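You operate a simulated robot arm through the tools that you are given. There is no shell and no other tool.

You are at the controls of a simulated two-armed robot. One attempt, no reset.

## Task
Pick up the bolts carton with one hand, pass it to the other hand and put it on the feed end of the grey mesh belt. Set down upright: bolts carton.

The check looks at the end state, three seconds after you hand in, the way a careful person would. Anything else that was tipped, shoved, dropped, spilled or broken makes it a failure.

## Robot
Two 7-joint arms with two-finger parallel grippers on one trunk, on a base that moves. Base frame: it is fixed to the floor where the robot stands at the start and does not move with it; the origin is under the middle of the robot, x ahead of it, y to its left, z up; the surface under the hand at the start is at about z = 0.86. Units: m, degrees, N and s.
The left shoulder is at the start at [0.07, 0.13, 1.187], the right one opposite. With the tool pointing down near the work surface each hand reaches from about 0.2 to 0.52 m from the robot's upright axis, wherever it stands, measured 20 degrees to its own side. Places, roughly: feed end of the grey mesh belt (34x20 cm) [-1.06, -2.64, 0.7]. Payload 1.57 kg a hand.
Tool frame (each hand has its own): the origin (TCP) lies between the finger pads and is the grasp point; the fingertips stand 0.03 m ahead of it; z points along the fingers, y is the line along which they close. Largest opening 0.08 m; finger width 0.017, thickness 0.012; the body of the gripper, 0.04 by 0.082 m, starts 0.08 m behind the TCP.
Orientation is told as [roll, pitch, yaw] about the base's x, y, z axes, in that order, counted from this pose: with the fingers straight down and closing along the base's y, the tool's x points along the base's -x, its y along +y and its z along -z.

## Interface
- The arms move only by the tool arm_command. It takes "left_commands", "right_commands" or both (then of equal length, played together; a hand with none holds still); each is a list of rows, each a list of 3 entries, a list of its own where there are three numbers: the shift along the base's x, y, z in mm, then the turn, a rotation vector about the base's x, y, z in degrees, then the gripper command, from -1 (fully open) to 1 (shut), values between in proportion. In form: [[[x, y, z], [rx, ry, rz], jaw], ...]. A call has 1 to 20 rows; each row shifts and turns the commanded pose from where the row before left it. Rows are played at 5 a second. More than 0.05 m and 8.6 degrees between two rows, or a gripper value outside its range, and nothing of the call is played. Where a pose cannot be reached the arm comes as near as it can. A force on the tool above 40 N (or 10 N above the force at the start of the call, whichever is more), or a blocked arm, ends the call early, and 0.2 s more pass. The fingers move at their own pace (about 0.108 m/s each) and stop on an object; they squeeze with about 28 N. The grip force told is the motor's: it shows also when the fingers shut on nothing. Time passes only in rows, and 0.2 s behind the last, so rows that do not move let the fingers close. It gives the time, the measured TCP pose, the force on the tool (base axes), the opening and the grip force at its end, in the units of the frame above (readings bear some noise), with the torque about the TCP (base axes, N m) and any sound that the robot's microphone picked up.
- Cameras (640 x 400 px; columns grow to the right, rows downward): "scene" is now at [0.1172, 0.0407, 1.3951]; the picture's right is [0.53, -0.85, 0.00], its down [-0.64, -0.40, -0.65] and it looks along [0.55, 0.34, -0.76] (base axes); focal length 285 px, centre (320, 200). "left" rides on the left gripper at [0.072, 0.007, -0.122] in its tool frame; the picture's right is [-0.09, 1.00, 0.00], its down [-0.84, -0.08, -0.54] and it looks along [-0.54, -0.05, 0.84] (tool axes); focal length 238 px, centre (320, 200). "right" rides on the right gripper at [0.072, -0.007, -0.122] in its tool frame; the picture's right is [0.09, 1.00, 0.00], its down [-0.84, 0.08, -0.54] and it looks along [-0.54, 0.05, 0.84] (tool axes); focal length 238 px, centre (320, 200). There is no depth. A picture from a camera that has moved, and an enlarged one, comes with that camera's place and axes in the base frame and with its lens.
- snapshot(camera): a new picture of that camera. No time passes.
- raise_lower(by): slides the trunk up (or, below 0, down) by that many m; the arms and the scene camera ride with it, the base frame stays. It gives what a move gives, with no picture.
- roll_base(legs): drives the robot by 1 to 6 legs, each [ahead, left, turn to the left] in m, m and degrees, along the robot's own axes; the way and the turn of a leg run together, so that a leg with both is an arc; at most 1.5 m and 180 degrees a leg. The arms and the cameras ride along, it lands a little off, and it stops where it bumps. It gives what a move gives.
- aim_head(pan, tilt): turns the head with the scene camera to pan (to the left, within 86 degrees either way) and tilt (down, from -29 to 69), counted from straight ahead of the robot. It gives what a move gives.
- inspect(camera, box): a new picture of the part [left, top, right, bottom] of that camera's present view, enlarged. No time passes.
- finish_job(): hands the job in; it is judged then, once.

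Nothing tells you exact positions but the pictures and the camera data. Unless the task says otherwise, let go and move clear before handing in.

The tools are called after "Call:" as a command line: name --argument value ..., lists and objects as JSON in quotes. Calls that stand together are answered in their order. arm_command: Moves the arms, as the interface text tells. Its arguments: {"type":"object","properties":{"left_commands":{"type":"array"},"right_commands":{"type":"array"}},"required":[]} The other tools are called the same way: raise_lower (by) moves the trunk up or down; roll_base (legs) drives the base; aim_head (pan, tilt) turns the head that bears the scene camera; snapshot (camera) takes a picture; inspect (camera, box) takes an enlarged picture of a part of a camera's view; finish_job () hands the job in.

At the start:

```text
clock: 0.0
left_tcp_pos: [0.2176, 0.2453, 1.1438]
left_orientation: [-0.1, 0.1, 0.0]
left_contact_force: [-0.2, 0.1, 0.0]
left_torque: [0.01, 0.04, -0.01]
left_width: 0.0799
left_gripper_force: 0.1
right_tcp_pos: [0.4109, -0.0289, 1.0351]
right_orientation: [-0.1, 0.0, 0.0]
right_contact_force: [0.6, -0.4, 0.2]
right_torque: [-0.03, -0.01, 0.03]
right_width: 0.0799
right_gripper_force: 0.1
trunk travel left (down, up): [-0.825, 0.115]
robot x, y, heading: [0.0013, 0.0039, -0.1]
head pan, tilt (commanded): [31.8, 49.3]
```

scene: 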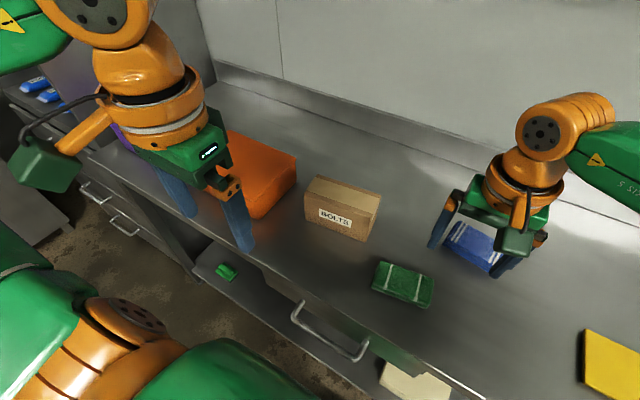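
right: 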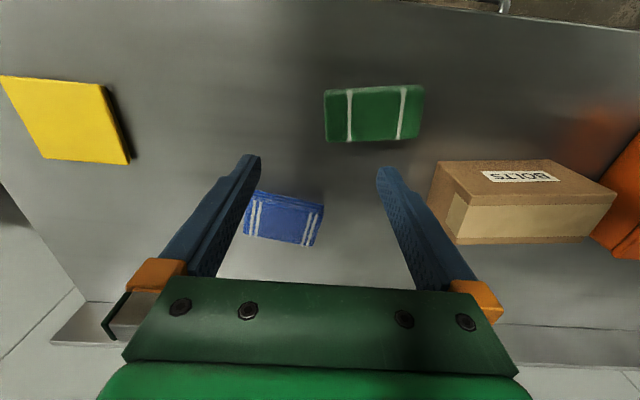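
left: 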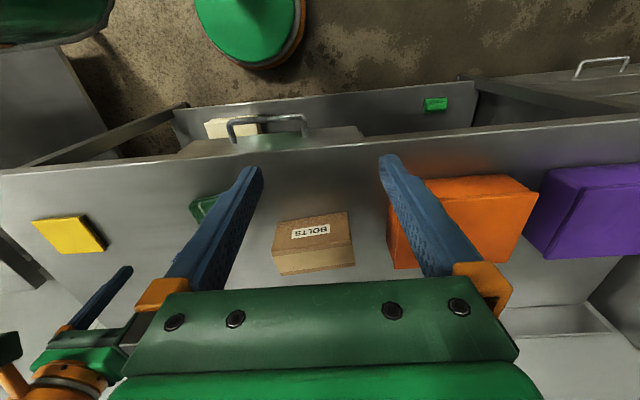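

I see the brown bolts carton on the bench ahead and to the left, between an orange box, a green packet and a blue packet. I'll take closer pictures to measure it before moving.

Call:
inspect --camera "scene" --box '[200, 120, 440, 320]'

Call:
inspect --camera "left" --box '[180, 160, 420, 310]'

Call:
inspect --camera "right" --box '[400, 120, 640, 270]'

```text
2.00 times, centred on (320, 220) of scene
camera zoom: at [0.1172, 0.0407, 1.3951], right [0.53, -0.85, 0.0], down [-0.64, -0.4, -0.65], along [0.55, 0.34, -0.76], focal length 570 px, centre (320, 160)
```

zoom: 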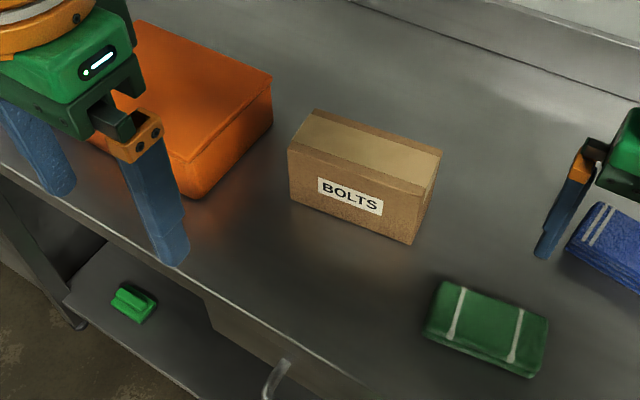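

```text
2.67 times, centred on (300, 235) of left
camera zoom: at [0.1468, 0.2522, 1.2642], right [0.09, 1.0, 0.0], down [0.84, -0.08, 0.54], along [0.54, -0.05, -0.84], focal length 636 px, centre (373, 107)
```

zoom: 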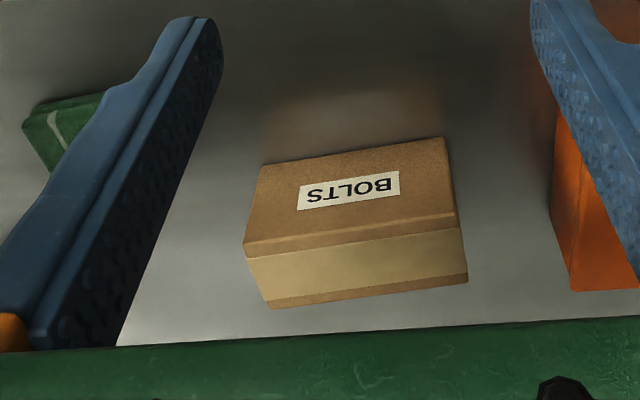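

```text
2.67 times, centred on (520, 195) of right
camera zoom: at [0.339, -0.0347, 1.1586], right [-0.09, 1.0, 0.0], down [0.84, 0.08, 0.54], along [0.54, 0.05, -0.84], focal length 636 px, centre (-213, 213)
```

zoom: 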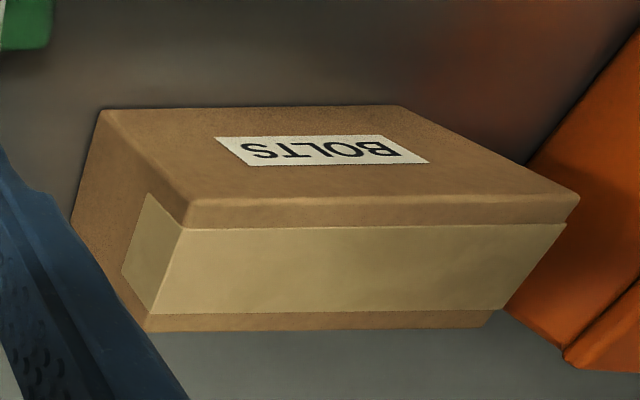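

The carton measures about 0.148 long (nearly along y), 0.062 wide and 0.09 high. Its centre is near [0.477, 0.208] and it is turned about +7°. Before planning the pass I'll look at the belt area, which is behind me on the right.

Call:
aim_head --pan -86 --tilt 25

Call:
snapshot --camera "scene"

```text
clock: 2.0
left_tcp_pos: [0.2179, 0.2459, 1.1423]
left_orientation: [0.0, 0.0, 0.0]
left_contact_force: [1.7, 0.5, 0.2]
left_torque: [-0.01, 0.0, 0.01]
left_width: 0.0799
left_gripper_force: 0.0
right_tcp_pos: [0.4114, -0.0272, 1.0357]
right_orientation: [0.0, -0.1, 0.0]
right_contact_force: [0.1, 0.2, 0.6]
right_torque: [0.0, 0.01, 0.01]
right_width: 0.0799
right_gripper_force: 0.1
trunk travel left (down, up): [-0.825, 0.115]
robot x, y, heading: [0.0024, 0.0007, 0.1]
head pan, tilt (commanded): [-85.9, 25.0]
```

```text
taken
camera scene: at [0.0578, -0.0921, 1.4317], right [-1.0, -0.07, 0.0], down [-0.03, 0.42, -0.91], along [0.06, -0.9, -0.42], focal length 285 px, centre (320, 200)
```

scene: 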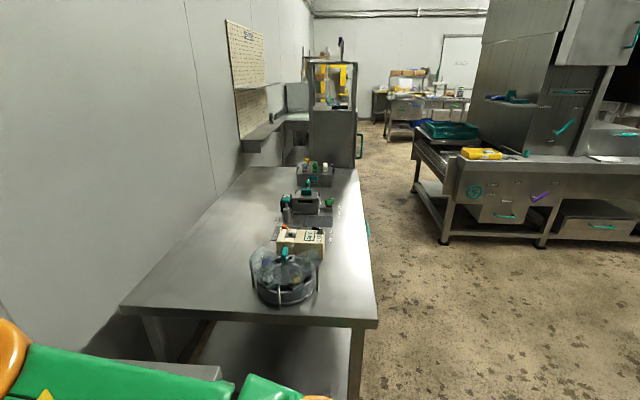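

The belt machine is to the right of centre, with some yellow and teal things on it. I'll enlarge that part.

Call:
inspect --camera "scene" --box '[380, 80, 640, 250]'

Call:
inspect --camera "scene" --box '[400, 100, 540, 190]'

```text
2.35 times, centred on (510, 165) of scene
camera zoom: at [0.0578, -0.0921, 1.4317], right [-1.0, -0.07, 0.0], down [-0.03, 0.42, -0.91], along [0.06, -0.9, -0.42], focal length 671 px, centre (-127, 282)
```

zoom: 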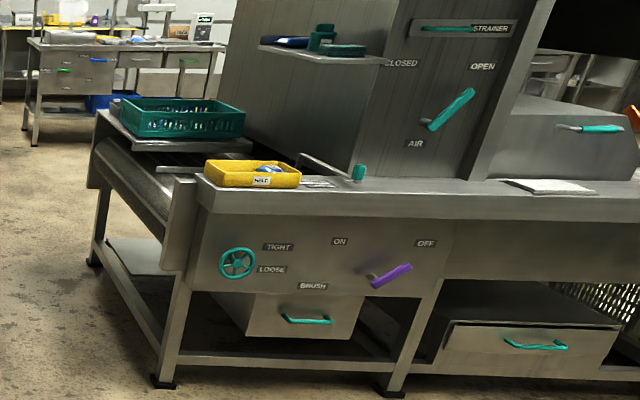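

```text
4.44 times, centred on (470, 145) of scene
camera zoom: at [0.0578, -0.0921, 1.4317], right [-1.0, -0.07, 0.0], down [-0.03, 0.42, -0.91], along [0.06, -0.9, -0.42], focal length 1267 px, centre (-347, 444)
```

zoom: 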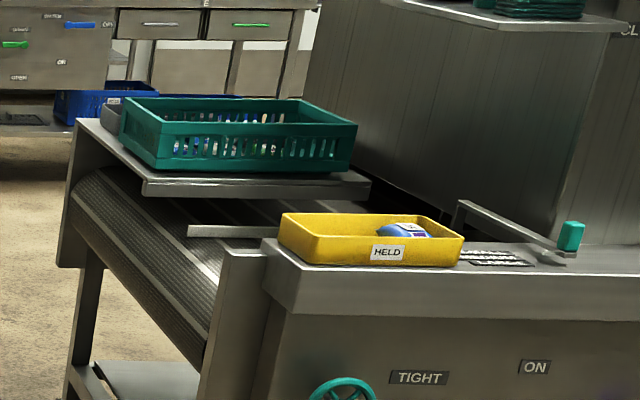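

The belt feeds into the housing toward -x, and its open feed end faces the aisle at +x. I'll look back at the carton and down at the bench edge to judge how close I can drive.

Call:
aim_head --pan 20 --tilt 69

Call:
snapshot --camera "scene"

```text
clock: 3.8
left_tcp_pos: [0.2181, 0.2457, 1.1426]
left_orientation: [0.0, 0.0, -0.1]
left_contact_force: [0.8, 0.4, 0.6]
left_torque: [0.02, -0.01, 0.02]
left_width: 0.08
left_gripper_force: 0.0
right_tcp_pos: [0.4112, -0.0291, 1.0362]
right_orientation: [0.0, 0.0, 0.0]
right_contact_force: [-0.3, 0.1, 0.0]
right_torque: [0.0, 0.0, 0.0]
right_width: 0.0798
right_gripper_force: 0.0
trunk travel left (down, up): [-0.825, 0.115]
robot x, y, heading: [-0.0002, -0.0024, 0.0]
head pan, tilt (commanded): [20.0, 68.8]
```

```text
taken
camera scene: at [0.1038, 0.0189, 1.3722], right [0.34, -0.94, 0.0], down [-0.88, -0.32, -0.36], along [0.34, 0.12, -0.93], focal length 285 px, centre (320, 200)
```

scene: 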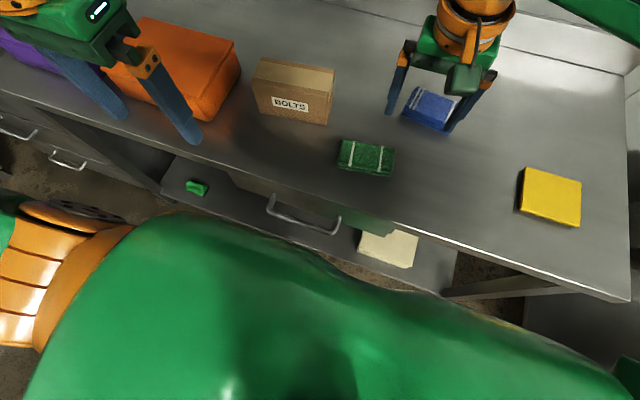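

The shelf and drawer handles stick out low at the front, so I won't drive ahead. I'll move the left hand above the carton's left part and turn it so the fingers close across the short side, then check.

Call:
arm_command --left_commands '[[[25.5, -0.7, -4.3], [0, 0, -8.3], -1], [[25.5, -0.7, -4.3], [0, 0, -8.3], -1], [[25.5, -0.7, -4.3], [0, 0, -8.3], -1], [[25.5, -0.7, -4.3], [0, 0, -8.3], -1], [[25.5, -0.7, -4.3], [0, 0, -8.3], -1], [[25.5, -0.7, -4.3], [0, 0, -8.3], -1], [[25.5, -0.7, -4.3], [0, 0, -8.3], -1], [[25.5, -0.7, -4.3], [0, 0, -8.3], -1], [[25.5, -0.7, -4.3], [0, 0, -8.3], -1], [[25.5, -0.7, -4.3], [0, 0, -8.3], -1], [[0, 0, 0], [0, 0, 0], -1], [[0, 0, 0], [0, 0, 0], -1]]'

Call:
snapshot --camera "left"

Call:
snapshot --camera "scene"

```text
clock: 6.4
left_tcp_pos: [0.2663, 0.0872, 1.1009]
left_orientation: [0.1, 0.0, -82.8]
left_contact_force: [0.1, 0.4, 0.3]
left_torque: [-0.01, -0.01, -0.03]
left_width: 0.0801
left_gripper_force: 0.2
left hand out of reach, approached as far as the arm can: row 5, 6, 7, 8, 9, 10
right_tcp_pos: [0.4117, -0.0291, 1.0368]
right_orientation: [0.0, 0.0, 0.0]
right_contact_force: [0.5, 0.4, 0.1]
right_torque: [-0.03, -0.02, -0.02]
right_width: 0.0799
right_gripper_force: 0.1
trunk travel left (down, up): [-0.825, 0.115]
robot x, y, heading: [-0.0003, 0.0016, -0.0]
head pan, tilt (commanded): [20.0, 68.8]
```

```text
taken
camera left: at [0.2641, 0.1586, 1.2214], right [1.0, 0.03, 0.0], down [0.03, -0.84, 0.54], along [0.02, -0.54, -0.84], focal length 238 px, centre (320, 200)
```

left: 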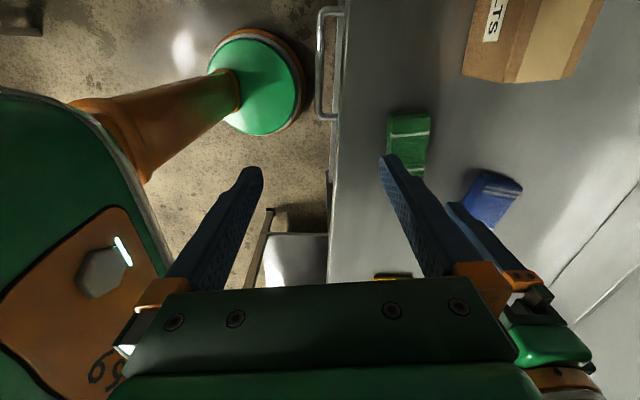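

```text
taken
camera scene: at [0.1039, 0.0191, 1.3722], right [0.34, -0.94, 0.0], down [-0.88, -0.32, -0.36], along [0.34, 0.12, -0.93], focal length 285 px, centre (320, 200)
```

scene: 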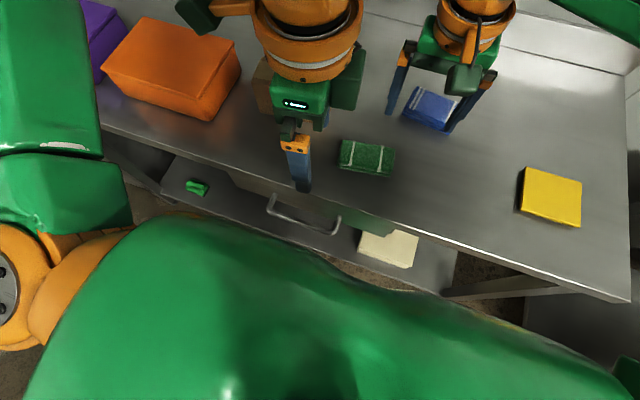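

With that turn the left hand could not reach and stopped short at [0.266, 0.087]. I'll unwind part of the turn to see where the wrist becomes free again.

Call:
arm_command --left_commands '[[[0, 0, 0], [0, 0, 8.3], -1], [[0, 0, 0], [0, 0, 8.3], -1], [[0, 0, 0], [0, 0, 8.3], -1], [[0, 0, 0], [0, 0, 0], -1]]'

```text
clock: 7.4
left_tcp_pos: [0.2666, 0.0872, 1.0997]
left_orientation: [0.2, 0.0, -58.0]
left_contact_force: [0.3, 0.3, 0.1]
left_torque: [-0.02, 0.01, 0.01]
left_width: 0.0798
left_gripper_force: 0.1
right_tcp_pos: [0.4109, -0.0278, 1.036]
right_orientation: [0.0, -0.1, 0.0]
right_contact_force: [0.6, -0.7, 1.3]
right_torque: [0.01, -0.01, 0.02]
right_width: 0.0798
right_gripper_force: 0.0
trunk travel left (down, up): [-0.825, 0.115]
robot x, y, heading: [-0.0021, -0.0019, -0.2]
head pan, tilt (commanded): [20.0, 68.8]
```

The command starts from where the arm actually stopped. I'll probe toward the carton at this yaw in small steps to find the reach limit.

Call:
arm_command --left_commands '[[[20, 15, 0], [0, 0, 0], -1], [[20, 15, 0], [0, 0, 0], -1], [[20, 15, 0], [0, 0, 0], -1], [[20, 15, 0], [0, 0, 0], -1], [[20, 15, 0], [0, 0, 0], -1], [[20, 15, 0], [0, 0, 0], -1], [[0, 0, 0], [0, 0, 0], -1]]'

```text
clock: 9.0
left_tcp_pos: [0.3355, 0.1386, 1.1004]
left_orientation: [0.0, 0.0, -57.9]
left_contact_force: [-1.0, -0.6, 0.6]
left_torque: [0.0, 0.03, 0.01]
left_width: 0.08
left_gripper_force: 0.1
left hand out of reach, approached as far as the arm can: row 4, 5, 6
right_tcp_pos: [0.4108, -0.0284, 1.0352]
right_orientation: [0.0, 0.0, 0.0]
right_contact_force: [-0.7, -0.1, 1.2]
right_torque: [-0.01, 0.03, -0.01]
right_width: 0.0799
right_gripper_force: 0.1
trunk travel left (down, up): [-0.825, 0.115]
robot x, y, heading: [-0.0027, -0.0015, 0.2]
head pan, tilt (commanded): [20.0, 68.8]
```

At yaw -58 the wrist limit stops the hand short of the carton. I'll try turning the left hand the other way, toward +97, while easing toward the carton, to see whether that side has more wrist range.

Call:
arm_command --left_commands '[[[0, 0, 0], [0, 0, 8.15], -1], [[0, 0, 0], [0, 0, 8.15], -1], [[0, 0, 0], [0, 0, 8.15], -1], [[0, 0, 0], [0, 0, 8.15], -1], [[5, 5, 0], [0, 0, 8.15], -1], [[5, 5, 0], [0, 0, 8.15], -1], [[5, 5, 0], [0, 0, 8.15], -1], [[5, 5, 0], [0, 0, 8.15], -1], [[5, 5, 0], [0, 0, 8.15], -1], [[5, 5, 0], [0, 0, 8.15], -1], [[5, 5, 0], [0, 0, 8.15], -1], [[5, 5, 0], [0, 0, 8.15], -1], [[5, 5, 0], [0, 0, 8.15], -1], [[5, 5, 0], [0, 0, 8.15], -1], [[0, 0, 0], [0, 0, 0], -1]]'

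```text
clock: 12.2
left_tcp_pos: [0.3866, 0.1883, 1.0992]
left_orientation: [0.0, 0.0, 56.1]
left_contact_force: [-0.8, -1.4, 0.1]
left_torque: [0.01, 0.05, 0.02]
left_width: 0.0799
left_gripper_force: 0.1
right_tcp_pos: [0.4107, -0.0292, 1.036]
right_orientation: [-0.1, 0.0, 0.1]
right_contact_force: [0.0, -0.6, -0.4]
right_torque: [0.02, -0.02, 0.03]
right_width: 0.0799
right_gripper_force: 0.1
trunk travel left (down, up): [-0.825, 0.115]
robot x, y, heading: [-0.0038, -0.002, 0.2]
head pan, tilt (commanded): [20.0, 68.8]
```

Yaw +56 is reachable here. I'll continue to +97 and out to above the carton.

Call:
arm_command --left_commands '[[[10, 5, 0], [0, 0, 8.2], -1], [[10, 5, 0], [0, 0, 8.2], -1], [[10, 5, 0], [0, 0, 8.2], -1], [[10, 5, 0], [0, 0, 8.2], -1], [[10, 5, 0], [0, 0, 8.2], -1], [[0, 0, 0], [0, 0, 0], -1]]'

Call:
snapshot --camera "scene"

Call:
snapshot --camera "left"

```text
clock: 13.6
left_tcp_pos: [0.4339, 0.2143, 1.0988]
left_orientation: [-0.1, -0.1, 97.1]
left_contact_force: [-0.5, -0.4, -0.1]
left_torque: [-0.01, -0.02, 0.01]
left_width: 0.0801
left_gripper_force: 0.0
right_tcp_pos: [0.411, -0.0292, 1.0365]
right_orientation: [0.0, 0.0, 0.0]
right_contact_force: [-1.0, 0.1, 0.6]
right_torque: [-0.03, 0.03, 0.01]
right_width: 0.0801
right_gripper_force: 0.1
trunk travel left (down, up): [-0.825, 0.115]
robot x, y, heading: [-0.0003, 0.0017, 0.3]
head pan, tilt (commanded): [20.0, 68.8]
```

```text
taken
camera scene: at [0.1036, 0.0189, 1.3722], right [0.34, -0.94, 0.0], down [-0.88, -0.32, -0.36], along [0.34, 0.12, -0.93], focal length 285 px, centre (320, 200)
```

scene: 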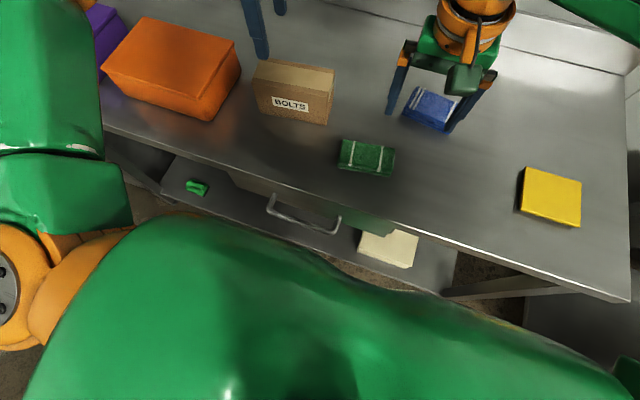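

```text
taken
camera left: at [0.4379, 0.141, 1.2211], right [-1.0, -0.03, 0.0], down [-0.03, 0.84, 0.54], along [-0.02, 0.54, -0.84], focal length 238 px, centre (320, 200)
```

left: 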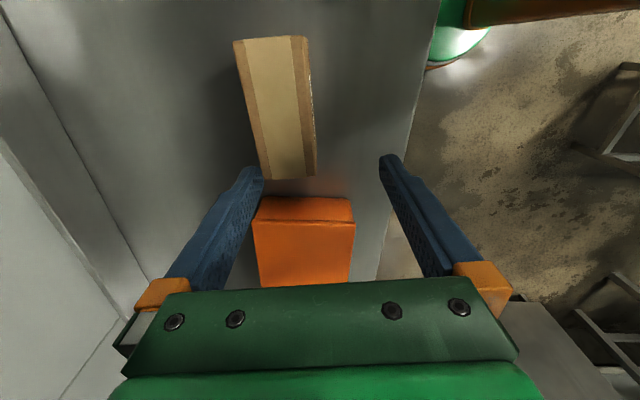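

Yaw +97 works for the left hand, so the left fingers can close across the carton's short side. My plan is that the left hand picks up the left part leaning outward, leaving the right part free for the right hand. I'll zoom in now to fix the carton's position and yaw.

Call:
inspect --camera "left" --box '[200, 20, 360, 120]'

Call:
inspect --camera "left" --box '[200, 110, 360, 210]'

Call:
inspect --camera "scene" --box '[220, 40, 380, 140]'

```text
4.00 times, centred on (280, 70) of left
camera zoom: at [0.4379, 0.141, 1.2211], right [-1.0, -0.03, 0.0], down [-0.03, 0.84, 0.54], along [-0.02, 0.54, -0.84], focal length 953 px, centre (480, 720)
```

zoom: 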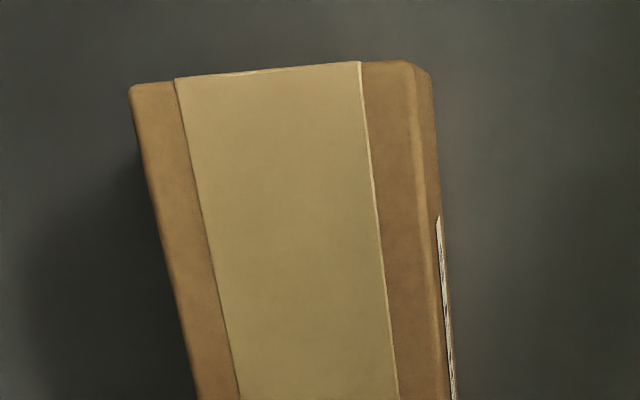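

```text
4.00 times, centred on (280, 160) of left
camera zoom: at [0.4379, 0.141, 1.2211], right [-1.0, -0.03, 0.0], down [-0.03, 0.84, 0.54], along [-0.02, 0.54, -0.84], focal length 953 px, centre (480, 360)
```

zoom: 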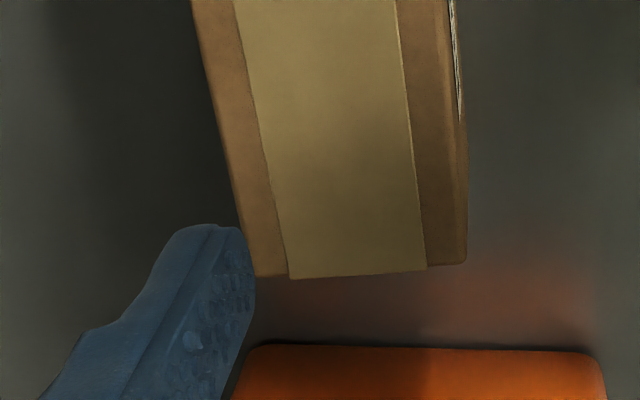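

```text
4.00 times, centred on (300, 90) of scene
camera zoom: at [0.1036, 0.0189, 1.3722], right [0.34, -0.94, 0.0], down [-0.88, -0.32, -0.36], along [0.34, 0.12, -0.93], focal length 1140 px, centre (400, 640)
```

zoom: 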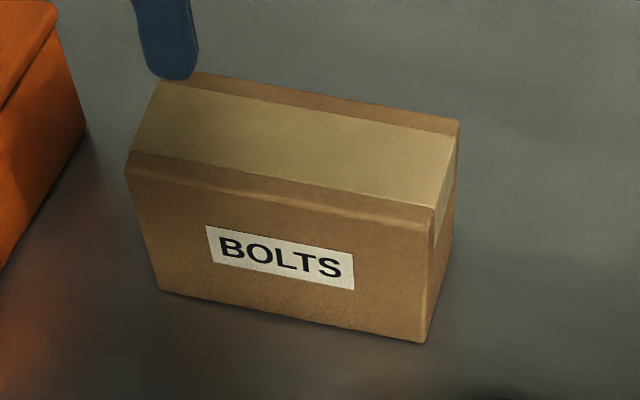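

From two views the carton is 0.148 × 0.066 × 0.09 m, centred at [0.479, 0.208] with yaw about +7°. Next I'll bring the left hand above the left part and lean it about 40° outward, staying high.

Call:
arm_command --left_commands '[[[8.4, 4.7, -7.8], [-7.94, -0.98, 0], -1], [[8.4, 4.7, -7.8], [-7.94, -0.98, 0], -1], [[8.4, 4.7, -7.8], [-7.94, -0.98, 0], -1], [[8.4, 4.7, -7.8], [-7.94, -0.98, 0], -1], [[8.4, 4.7, -7.8], [-7.94, -0.98, 0], -1], [[0, 0, 0], [0, 0, 0], -1], [[0, 0, 0], [0, 0, 0], -1]]'

Call:
snapshot --camera "left"

Call:
snapshot --camera "scene"

Call:
snapshot --camera "right"

```text
clock: 15.2
left_tcp_pos: [0.4573, 0.2298, 1.062]
left_orientation: [-0.2, 40.0, 96.9]
left_contact_force: [0.7, 0.1, 0.1]
left_torque: [0.02, -0.04, 0.0]
left_width: 0.0802
left_gripper_force: 0.1
left hand out of reach, approached as far as the arm can: row 4, 5
right_tcp_pos: [0.4112, -0.0289, 1.0361]
right_orientation: [0.0, -0.1, -0.1]
right_contact_force: [-0.4, -0.4, 1.2]
right_torque: [-0.01, 0.0, 0.0]
right_width: 0.08
right_gripper_force: 0.0
trunk travel left (down, up): [-0.825, 0.115]
robot x, y, heading: [0.0023, -0.0004, 0.0]
head pan, tilt (commanded): [20.0, 68.8]
```

```text
taken
camera left: at [0.4485, 0.2518, 1.2011], right [-1.0, -0.05, -0.06], down [-0.05, 0.99, -0.12], along [0.07, -0.12, -0.99], focal length 238 px, centre (320, 200)
```

left: 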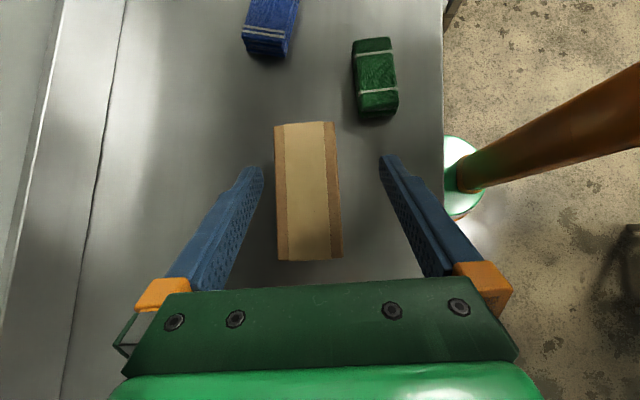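

```text
taken
camera scene: at [0.104, 0.0187, 1.3722], right [0.34, -0.94, 0.0], down [-0.88, -0.32, -0.36], along [0.34, 0.12, -0.93], focal length 285 px, centre (320, 200)
```

scene: 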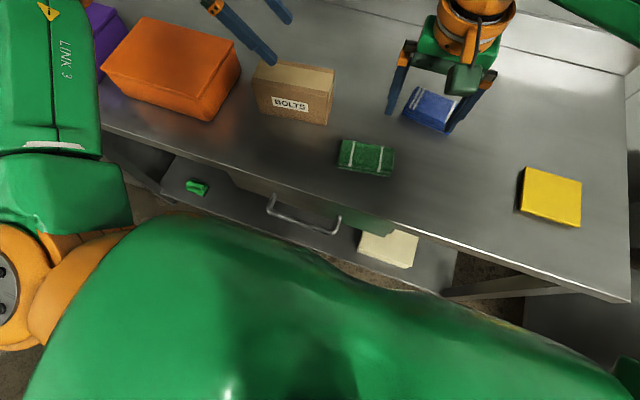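

```text
taken
camera right: at [0.3392, -0.0349, 1.1585], right [-0.09, 1.0, 0.0], down [0.84, 0.08, 0.54], along [0.54, 0.05, -0.84], focal length 238 px, centre (320, 200)
```

right: 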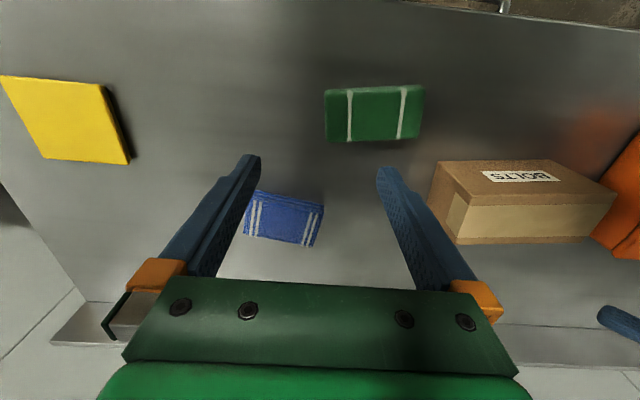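

The left arm is about 2 cm short at full reach with this lean. I'll tuck the right hand up and back, then turn the base about 20° right so the left shoulder comes closer to the carton.

Call:
arm_command --right_commands '[[[-18, -30, 20], [0, 0, 0], -1], [[-18, -30, 20], [0, 0, 0], -1], [[-18, -30, 20], [0, 0, 0], -1], [[-18, -30, 20], [0, 0, 0], -1], [[-18, -30, 20], [0, 0, 0], -1], [[-18, -30, 20], [0, 0, 0], -1]]'

Call:
roll_base --legs '[[0, 0, -20]]'

Call:
snapshot --camera "scene"

```text
clock: 16.6
left_tcp_pos: [0.4543, 0.2294, 1.0624]
left_orientation: [-0.3, 39.9, 96.9]
left_contact_force: [-0.6, -0.5, -0.1]
left_torque: [-0.03, -0.01, 0.05]
left_width: 0.0799
left_gripper_force: 0.1
right_tcp_pos: [0.3003, -0.2107, 1.1563]
right_orientation: [-0.1, -0.1, 0.0]
right_contact_force: [-0.1, -0.3, 0.3]
right_torque: [0.0, -0.02, -0.04]
right_width: 0.0801
right_gripper_force: 0.1
trunk travel left (down, up): [-0.825, 0.115]
robot x, y, heading: [-0.0027, 0.0043, -0.0]
head pan, tilt (commanded): [20.0, 68.8]
```

```text
clock: 18.1
left_tcp_pos: [0.5086, 0.0616, 1.0634]
left_orientation: [-0.2, 40.0, 77.1]
left_contact_force: [0.8, 0.3, -0.2]
left_torque: [-0.01, -0.01, 0.01]
left_width: 0.0798
left_gripper_force: 0.0
right_tcp_pos: [0.2139, -0.2981, 1.1572]
right_orientation: [-0.1, 0.0, -19.9]
right_contact_force: [0.4, -0.7, 0.2]
right_torque: [-0.05, 0.02, 0.01]
right_width: 0.08
right_gripper_force: 0.1
trunk travel left (down, up): [-0.825, 0.115]
robot x, y, heading: [-0.0036, -0.0001, -19.7]
head pan, tilt (commanded): [20.0, 68.8]
```

```text
taken
camera scene: at [0.1045, -0.0165, 1.3722], right [0.0, -1.0, 0.0], down [-0.93, 0.0, -0.36], along [0.36, 0.0, -0.93], focal length 285 px, centre (320, 200)
```

scene: 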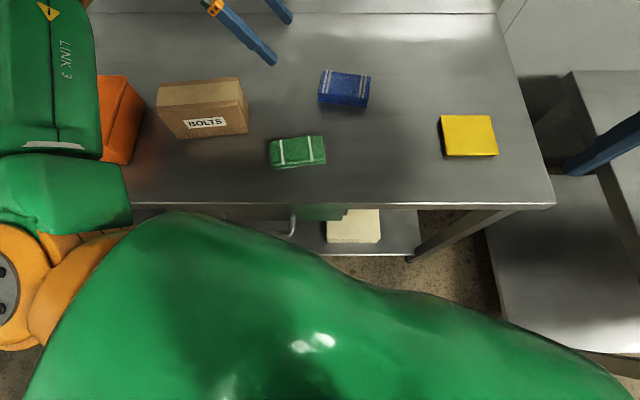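

The turn landed at -19.7°. I'll bring the left hand back over the carton's left part with the yaw restored.

Call:
arm_command --left_commands '[[[-6.6, 35.2, 0], [0, 0, 3.97], -1], [[-6.6, 35.2, 0], [0, 0, 3.97], -1], [[-6.6, 35.2, 0], [0, 0, 3.97], -1], [[-6.6, 35.2, 0], [0, 0, 3.97], -1], [[-6.6, 35.2, 0], [0, 0, 3.97], -1], [[0, 0, 0], [0, 0, 0], -1], [[0, 0, 0], [0, 0, 0], -1]]'

Call:
snapshot --camera "left"

Call:
snapshot --camera "scene"

```text
clock: 19.7
left_tcp_pos: [0.4741, 0.2364, 1.0625]
left_orientation: [-0.1, 39.9, 97.0]
left_contact_force: [0.1, 0.2, -0.1]
left_torque: [-0.01, 0.01, -0.03]
left_width: 0.0801
left_gripper_force: 0.0
right_tcp_pos: [0.2134, -0.3006, 1.156]
right_orientation: [0.0, 0.1, -19.9]
right_contact_force: [0.1, -0.2, 0.8]
right_torque: [0.01, -0.02, 0.0]
right_width: 0.0801
right_gripper_force: 0.0
trunk travel left (down, up): [-0.825, 0.115]
robot x, y, heading: [-0.004, -0.0011, -19.7]
head pan, tilt (commanded): [20.0, 68.8]
```

```text
taken
camera left: at [0.4665, 0.2576, 1.2018], right [-1.0, -0.05, -0.06], down [-0.04, 0.99, -0.12], along [0.07, -0.12, -0.99], focal length 238 px, centre (320, 200)
```

left: 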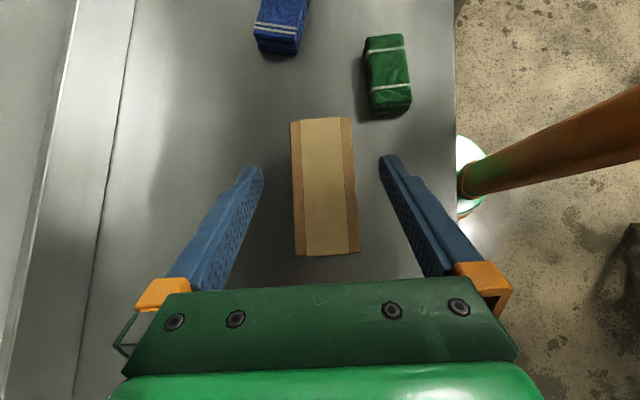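

```text
taken
camera scene: at [0.1043, -0.0177, 1.3722], right [0.0, -1.0, 0.0], down [-0.93, 0.0, -0.36], along [0.36, 0.0, -0.93], focal length 285 px, centre (320, 200)
```

scene: 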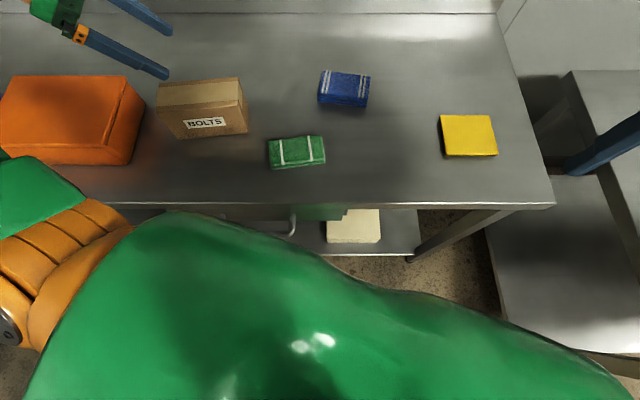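

The hand is over the carton now. The latest view puts the centre at [0.4805, 0.2095] with yaw about 6°, so I'll correct by a few mm and go down to just above it.

Call:
arm_command --left_commands '[[[1.7, 1.5, -20], [0, 0, -0.3], -1], [[1.7, 1.5, -20], [0, 0, -0.3], -1], [[0, 0, -20], [0, 0, 0], -1], [[0, 0, -15], [0, 0, 0], -1], [[0, 0, 0], [0, 0, 0], -1], [[0, 0, 0], [0, 0, 0], -1]]'

Call:
snapshot --camera "left"

Call:
inspect --camera "scene" --box '[80, 40, 280, 165]'

```text
clock: 21.1
left_tcp_pos: [0.4775, 0.2408, 0.9876]
left_orientation: [-0.3, 39.9, 96.3]
left_contact_force: [0.5, 0.8, -0.1]
left_torque: [0.01, 0.0, -0.02]
left_width: 0.0801
left_gripper_force: 0.1
right_tcp_pos: [0.2143, -0.3005, 1.1557]
right_orientation: [0.0, 0.0, -19.9]
right_contact_force: [-0.3, 0.4, -0.6]
right_torque: [0.0, -0.02, 0.01]
right_width: 0.0802
right_gripper_force: 0.1
trunk travel left (down, up): [-0.825, 0.115]
robot x, y, heading: [0.0021, 0.0001, -19.8]
head pan, tilt (commanded): [20.0, 68.8]
```

```text
taken
camera left: at [0.4696, 0.2614, 1.1264], right [-1.0, -0.04, -0.06], down [-0.03, 0.99, -0.12], along [0.07, -0.12, -0.99], focal length 238 px, centre (320, 200)
```

left: 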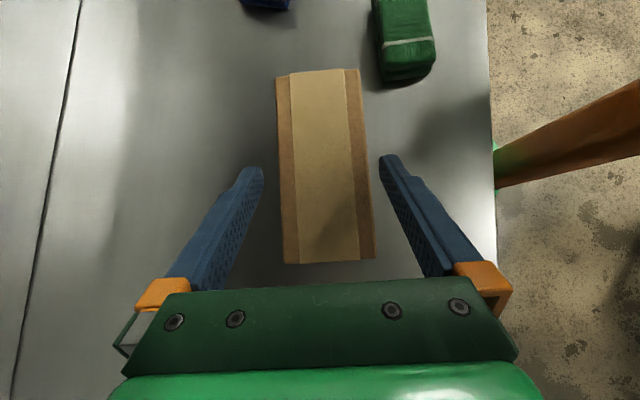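

```text
3.20 times, centred on (180, 102) of scene
camera zoom: at [0.104, -0.0173, 1.3722], right [0.0, -1.0, 0.0], down [-0.93, 0.0, -0.36], along [0.36, 0.0, -0.93], focal length 912 px, centre (768, 512)
```

zoom: 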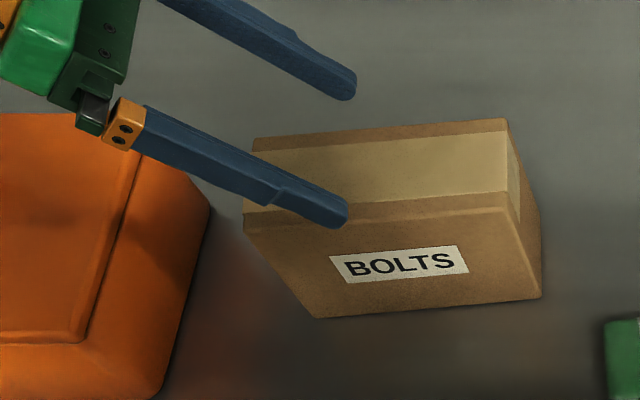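

The fingers are centred over the carton to within a couple of mm and the yaw matches. I'll lower them around its sides.

Call:
arm_command --left_commands '[[[0, 0, -16], [0, 0, 0], -1], [[0, 0, -16], [0, 0, 0], -1], [[0, 0, -16], [0, 0, 0], -1], [[0, 0, -16], [0, 0, 0], -1], [[0, 0, -14], [0, 0, 0], -1], [[0, 0, 0], [0, 0, 0], -1]]'

Call:
inspect --camera "scene" --box '[80, 40, 280, 165]'

Call:
snapshot --camera "left"

```text
clock: 22.5
left_tcp_pos: [0.4787, 0.2382, 0.9706]
left_orientation: [-0.3, 39.8, 96.3]
left_contact_force: [-0.2, -0.3, -0.4]
left_torque: [0.01, 0.04, -0.01]
left_width: 0.0801
left_gripper_force: 0.0
left hand out of reach, approached as far as the arm can: row 2, 3, 4, 5
right_tcp_pos: [0.2135, -0.2997, 1.1559]
right_orientation: [0.1, -0.1, -19.9]
right_contact_force: [-0.2, -0.1, 0.1]
right_torque: [0.04, 0.01, 0.01]
right_width: 0.0802
right_gripper_force: 0.0
trunk travel left (down, up): [-0.825, 0.115]
robot x, y, heading: [-0.001, -0.0014, -19.9]
head pan, tilt (commanded): [20.0, 68.8]
```

```text
3.20 times, centred on (180, 102) of scene
camera zoom: at [0.104, -0.0172, 1.3722], right [0.0, -1.0, 0.0], down [-0.93, 0.0, -0.36], along [0.36, 0.0, -0.93], focal length 912 px, centre (768, 512)
```

zoom: 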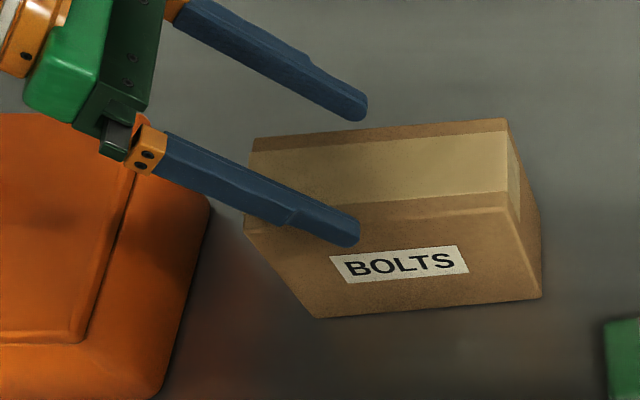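

```text
taken
camera left: at [0.4691, 0.2613, 1.1106], right [-1.0, -0.04, -0.06], down [-0.03, 0.99, -0.12], along [0.07, -0.12, -0.99], focal length 238 px, centre (320, 200)
```

left: 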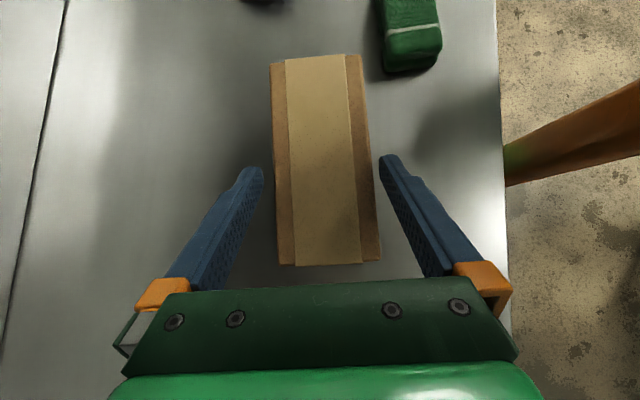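

The arm ran out of vertical reach, but the trunk can do the rest. I'll lower the trunk 6 cm in two steps.

Call:
raise_lower --by -0.03

Call:
inspect --camera "scene" --box '[80, 40, 280, 165]'

Call:
snapshot --camera "left"

```text
clock: 23.2
left_tcp_pos: [0.4776, 0.2385, 0.9407]
left_orientation: [-0.3, 39.8, 96.3]
left_contact_force: [-0.2, -0.5, -0.4]
left_torque: [-0.02, 0.02, 0.0]
left_width: 0.0801
left_gripper_force: 0.0
right_tcp_pos: [0.2145, -0.3009, 1.1259]
right_orientation: [0.1, -0.1, -19.9]
right_contact_force: [-0.4, -0.3, 0.8]
right_torque: [0.02, 0.01, 0.0]
right_width: 0.08
right_gripper_force: 0.0
trunk travel left (down, up): [-0.795, 0.145]
robot x, y, heading: [0.0012, -0.0027, -20.0]
head pan, tilt (commanded): [20.0, 68.8]
```

```text
3.20 times, centred on (180, 102) of scene
camera zoom: at [0.1041, -0.0173, 1.3421], right [0.0, -1.0, 0.0], down [-0.93, 0.0, -0.36], along [0.36, 0.0, -0.93], focal length 912 px, centre (768, 512)
```

zoom: 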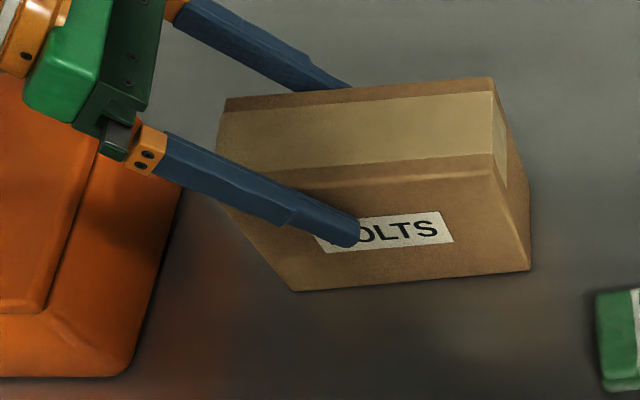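

```text
taken
camera left: at [0.4692, 0.2612, 1.0805], right [-1.0, -0.04, -0.06], down [-0.03, 0.99, -0.12], along [0.07, -0.12, -0.99], focal length 238 px, centre (320, 200)
```

left: 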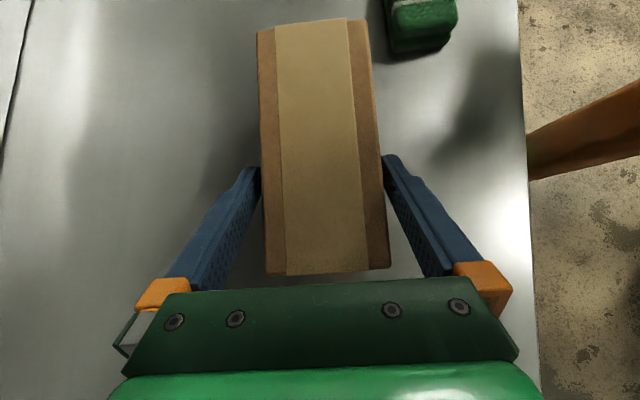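

The fingers straddle the carton evenly with no contact force. I'll lower the rest of the way.

Call:
raise_lower --by -0.032

Call:
inspect --camera "scene" --box '[80, 30, 280, 155]'

Call:
snapshot --camera "left"

```text
clock: 24.0
left_tcp_pos: [0.4775, 0.2405, 0.9093]
left_orientation: [-0.3, 39.9, 96.3]
left_contact_force: [-0.3, -0.7, 1.2]
left_torque: [0.04, -0.01, 0.02]
left_width: 0.08
left_gripper_force: 0.1
right_tcp_pos: [0.2138, -0.301, 1.0944]
right_orientation: [0.0, -0.1, -20.0]
right_contact_force: [0.4, 0.6, 0.3]
right_torque: [0.05, 0.02, 0.0]
right_width: 0.0802
right_gripper_force: 0.1
trunk travel left (down, up): [-0.763, 0.177]
robot x, y, heading: [-0.0026, 0.0003, -19.6]
head pan, tilt (commanded): [20.0, 68.8]
```

```text
3.20 times, centred on (180, 92) of scene
camera zoom: at [0.1039, -0.0173, 1.3102], right [0.0, -1.0, 0.0], down [-0.93, 0.0, -0.36], along [0.36, 0.0, -0.93], focal length 912 px, centre (768, 544)
```

zoom: 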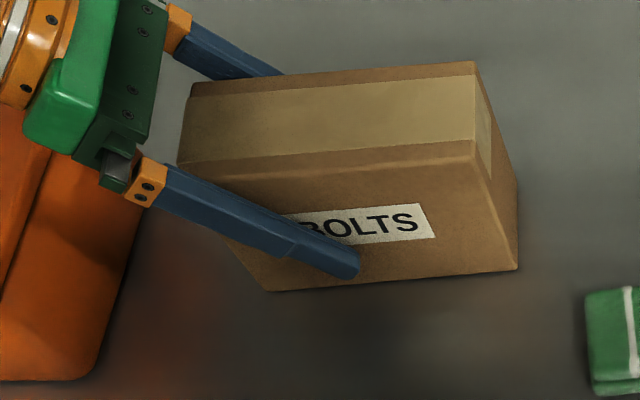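

```text
taken
camera left: at [0.4691, 0.2612, 1.0486], right [-1.0, -0.04, -0.06], down [-0.03, 0.99, -0.12], along [0.07, -0.12, -0.99], focal length 238 px, centre (320, 200)
```

left: 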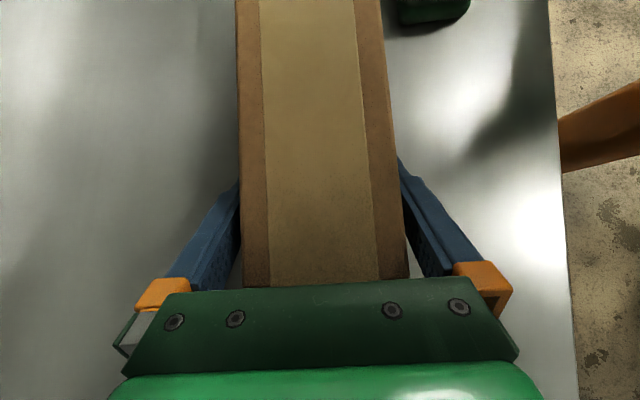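

The fingertips are low on the carton's sides and clear of the bench. I'll close the left gripper.

Call:
arm_command --left_commands '[[[0, 0, 0], [0, 0, 0], 0.2], [[0, 0, 0], [0, 0, 0], 1], [[0, 0, 0], [0, 0, 0], 1], [[0, 0, 0], [0, 0, 0], 1], [[0, 0, 0], [0, 0, 0], 1]]'

Call:
inspect --camera "scene" --box '[80, 30, 280, 155]'

```text
clock: 25.2
left_tcp_pos: [0.4781, 0.2395, 0.9104]
left_orientation: [-0.3, 39.9, 96.3]
left_contact_force: [-1.9, 0.3, 0.6]
left_torque: [0.0, 0.16, -0.04]
left_width: 0.0702
left_gripper_force: 27.9
right_tcp_pos: [0.2137, -0.3001, 1.0959]
right_orientation: [0.0, 0.0, -19.9]
right_contact_force: [0.8, 0.6, 0.5]
right_torque: [-0.01, -0.01, 0.03]
right_width: 0.08
right_gripper_force: 0.0
trunk travel left (down, up): [-0.763, 0.177]
robot x, y, heading: [0.002, -0.0004, -19.6]
head pan, tilt (commanded): [20.0, 68.8]
```

```text
3.20 times, centred on (180, 92) of scene
camera zoom: at [0.1035, -0.0172, 1.3103], right [0.0, -1.0, 0.0], down [-0.93, 0.0, -0.36], along [0.36, 0.0, -0.93], focal length 912 px, centre (768, 544)
```

zoom: 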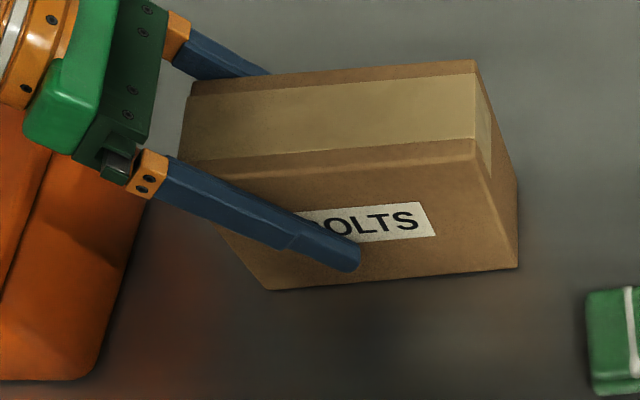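

Gripped, with the opening at 0.070 m, so the carton is 7 cm wide. I'll lift a little with the trunk to check weight and sag.

Call:
raise_lower --by 0.03

Call:
inspect --camera "scene" --box '[80, 30, 280, 155]'

```text
clock: 25.9
left_tcp_pos: [0.4777, 0.2392, 0.9391]
left_orientation: [-0.1, 40.0, 96.3]
left_contact_force: [-0.6, -0.5, -4.1]
left_torque: [0.15, 0.02, -0.02]
left_width: 0.07
left_gripper_force: 28.3
right_tcp_pos: [0.2138, -0.2993, 1.1246]
right_orientation: [0.1, 0.0, -20.0]
right_contact_force: [0.3, 0.4, 0.0]
right_torque: [0.02, 0.01, 0.0]
right_width: 0.08
right_gripper_force: 0.1
trunk travel left (down, up): [-0.793, 0.147]
robot x, y, heading: [0.0017, -0.0006, -19.9]
head pan, tilt (commanded): [20.0, 68.8]
```

```text
3.20 times, centred on (180, 92) of scene
camera zoom: at [0.1051, -0.0169, 1.3402], right [0.0, -1.0, 0.0], down [-0.93, 0.0, -0.36], along [0.36, 0.0, -0.93], focal length 912 px, centre (768, 544)
```

zoom: 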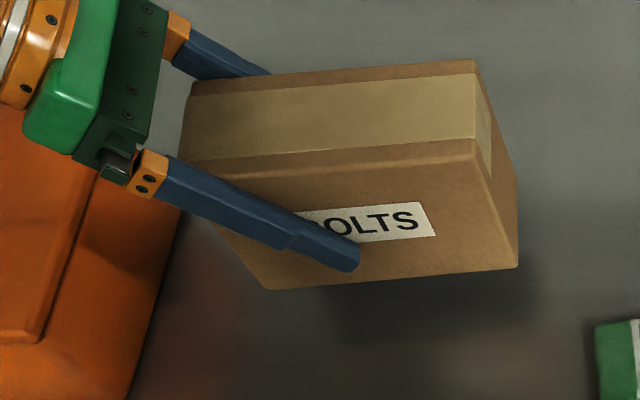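

The carton lifted cleanly at about 0.42 kg with no sag. I'll raise it further and look to the back-left before backing off from the bench.

Call:
raise_lower --by 0.1

Call:
aim_head --pan 86 --tilt 30

Call:
snapshot --camera "scene"

Call:
snapshot --camera "left"

```text
clock: 27.3
left_tcp_pos: [0.4787, 0.24, 1.0398]
left_orientation: [-0.1, 39.9, 96.4]
left_contact_force: [0.2, -0.3, -4.3]
left_torque: [0.13, -0.01, 0.0]
left_width: 0.0698
left_gripper_force: 28.2
right_tcp_pos: [0.2149, -0.2998, 1.2247]
right_orientation: [-0.1, -0.1, -19.9]
right_contact_force: [-0.2, 0.1, -0.1]
right_torque: [-0.01, 0.01, 0.02]
right_width: 0.08
right_gripper_force: 0.0
trunk travel left (down, up): [-0.893, 0.047]
robot x, y, heading: [-0.0036, 0.0001, -20.0]
head pan, tilt (commanded): [20.0, 68.8]
```

```text
clock: 28.6
left_tcp_pos: [0.4788, 0.2394, 1.0395]
left_orientation: [-0.2, 39.9, 96.4]
left_contact_force: [-0.4, -0.1, -4.6]
left_torque: [0.1, 0.0, -0.01]
left_width: 0.0701
left_gripper_force: 28.0
right_tcp_pos: [0.2153, -0.2996, 1.2233]
right_orientation: [-0.1, 0.0, -20.0]
right_contact_force: [-0.7, 0.3, 0.7]
right_torque: [0.02, -0.01, -0.01]
right_width: 0.0803
right_gripper_force: 0.0
trunk travel left (down, up): [-0.893, 0.047]
robot x, y, heading: [-0.0016, 0.0032, -19.9]
head pan, tilt (commanded): [85.9, 30.0]
```

```text
taken
camera scene: at [0.0864, 0.0657, 1.4915], right [0.91, -0.41, 0.0], down [-0.2, -0.46, -0.87], along [0.35, 0.79, -0.5], focal length 285 px, centre (320, 200)
```

scene: 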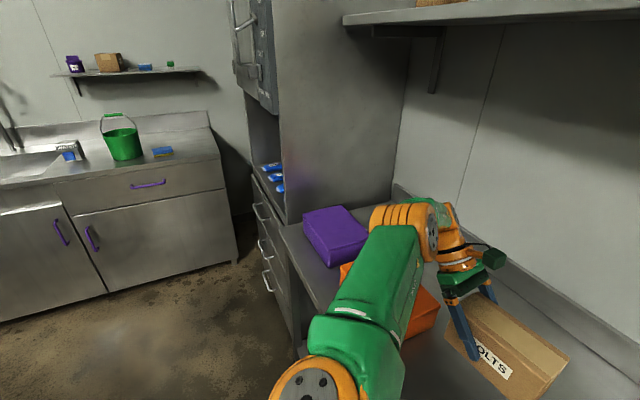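

```text
taken
camera left: at [0.4703, 0.2616, 1.178], right [-1.0, -0.04, -0.06], down [-0.03, 0.99, -0.12], along [0.07, -0.12, -0.99], focal length 238 px, centre (320, 200)
```

left: 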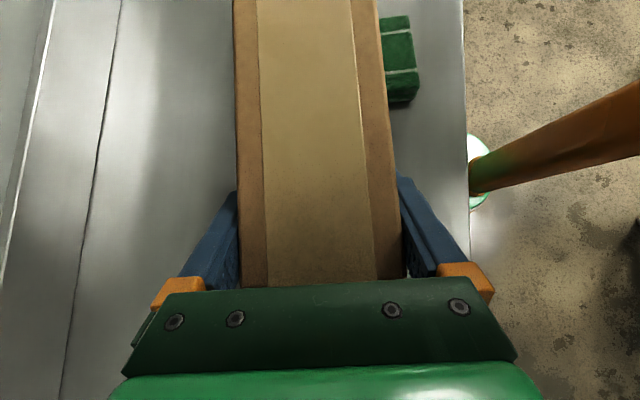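

The carton is held well and the floor behind is clear. I'll back straight away from the bench by 35 cm and face the head ahead to watch the pass.

Call:
roll_base --legs '[[-0.329, -0.12, 0]]'

Call:
aim_head --pan 15 --tilt 50

Call:
snapshot --camera "scene"

```text
clock: 30.9
left_tcp_pos: [0.1329, 0.24, 1.0385]
left_orientation: [-0.1, 39.9, 96.6]
left_contact_force: [0.2, -1.1, -4.5]
left_torque: [0.09, 0.03, -0.03]
left_width: 0.0697
left_gripper_force: 27.9
right_tcp_pos: [-0.1297, -0.3011, 1.2227]
right_orientation: [-0.2, 0.2, -19.9]
right_contact_force: [0.7, 0.7, 0.2]
right_torque: [0.0, 0.03, 0.01]
right_width: 0.0801
right_gripper_force: 0.0
trunk travel left (down, up): [-0.893, 0.047]
robot x, y, heading: [-0.3478, -0.0016, -19.9]
head pan, tilt (commanded): [85.9, 30.0]
```

```text
clock: 32.3
left_tcp_pos: [0.1302, 0.2376, 1.0401]
left_orientation: [-0.2, 39.9, 96.5]
left_contact_force: [-0.8, 0.1, -4.5]
left_torque: [0.12, 0.04, -0.02]
left_width: 0.0698
left_gripper_force: 28.1
right_tcp_pos: [-0.1312, -0.3006, 1.2236]
right_orientation: [-0.1, 0.0, -19.9]
right_contact_force: [-0.8, -0.1, 0.7]
right_torque: [-0.01, -0.02, 0.0]
right_width: 0.08
right_gripper_force: 0.1
trunk travel left (down, up): [-0.893, 0.047]
robot x, y, heading: [-0.3478, -0.0017, -20.0]
head pan, tilt (commanded): [15.0, 50.0]
```

```text
taken
camera scene: at [-0.2213, -0.0249, 1.4621], right [-0.08, -1.0, 0.0], down [-0.76, 0.06, -0.64], along [0.64, -0.05, -0.77], focal length 285 px, centre (320, 200)
```

scene: 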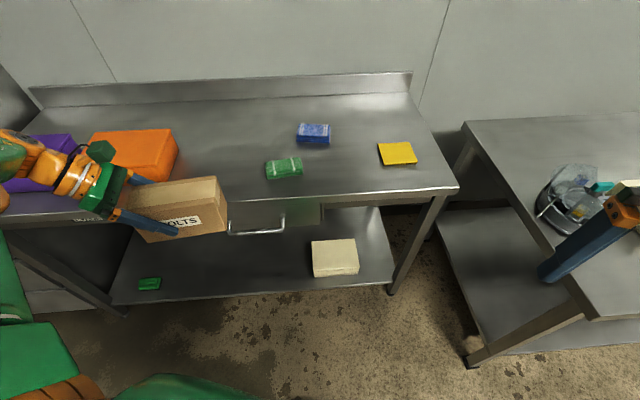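

The way is clear. I'll turn the base back to face straight ahead so the pass can be done along the base axes.

Call:
roll_base --legs '[[0, 0, 20]]'

```text
clock: 33.8
left_tcp_pos: [0.0207, 0.3864, 1.0391]
left_orientation: [-0.3, 39.9, 116.2]
left_contact_force: [0.6, -0.5, -4.1]
left_torque: [0.15, 0.07, 0.01]
left_width: 0.0698
left_gripper_force: 28.1
right_tcp_pos: [-0.0429, -0.2122, 1.2231]
right_orientation: [0.0, 0.2, 0.0]
right_contact_force: [-0.5, -0.1, 0.1]
right_torque: [0.0, -0.04, 0.0]
right_width: 0.08
right_gripper_force: 0.1
trunk travel left (down, up): [-0.893, 0.047]
robot x, y, heading: [-0.3485, -0.001, 0.0]
head pan, tilt (commanded): [15.0, 50.0]
```

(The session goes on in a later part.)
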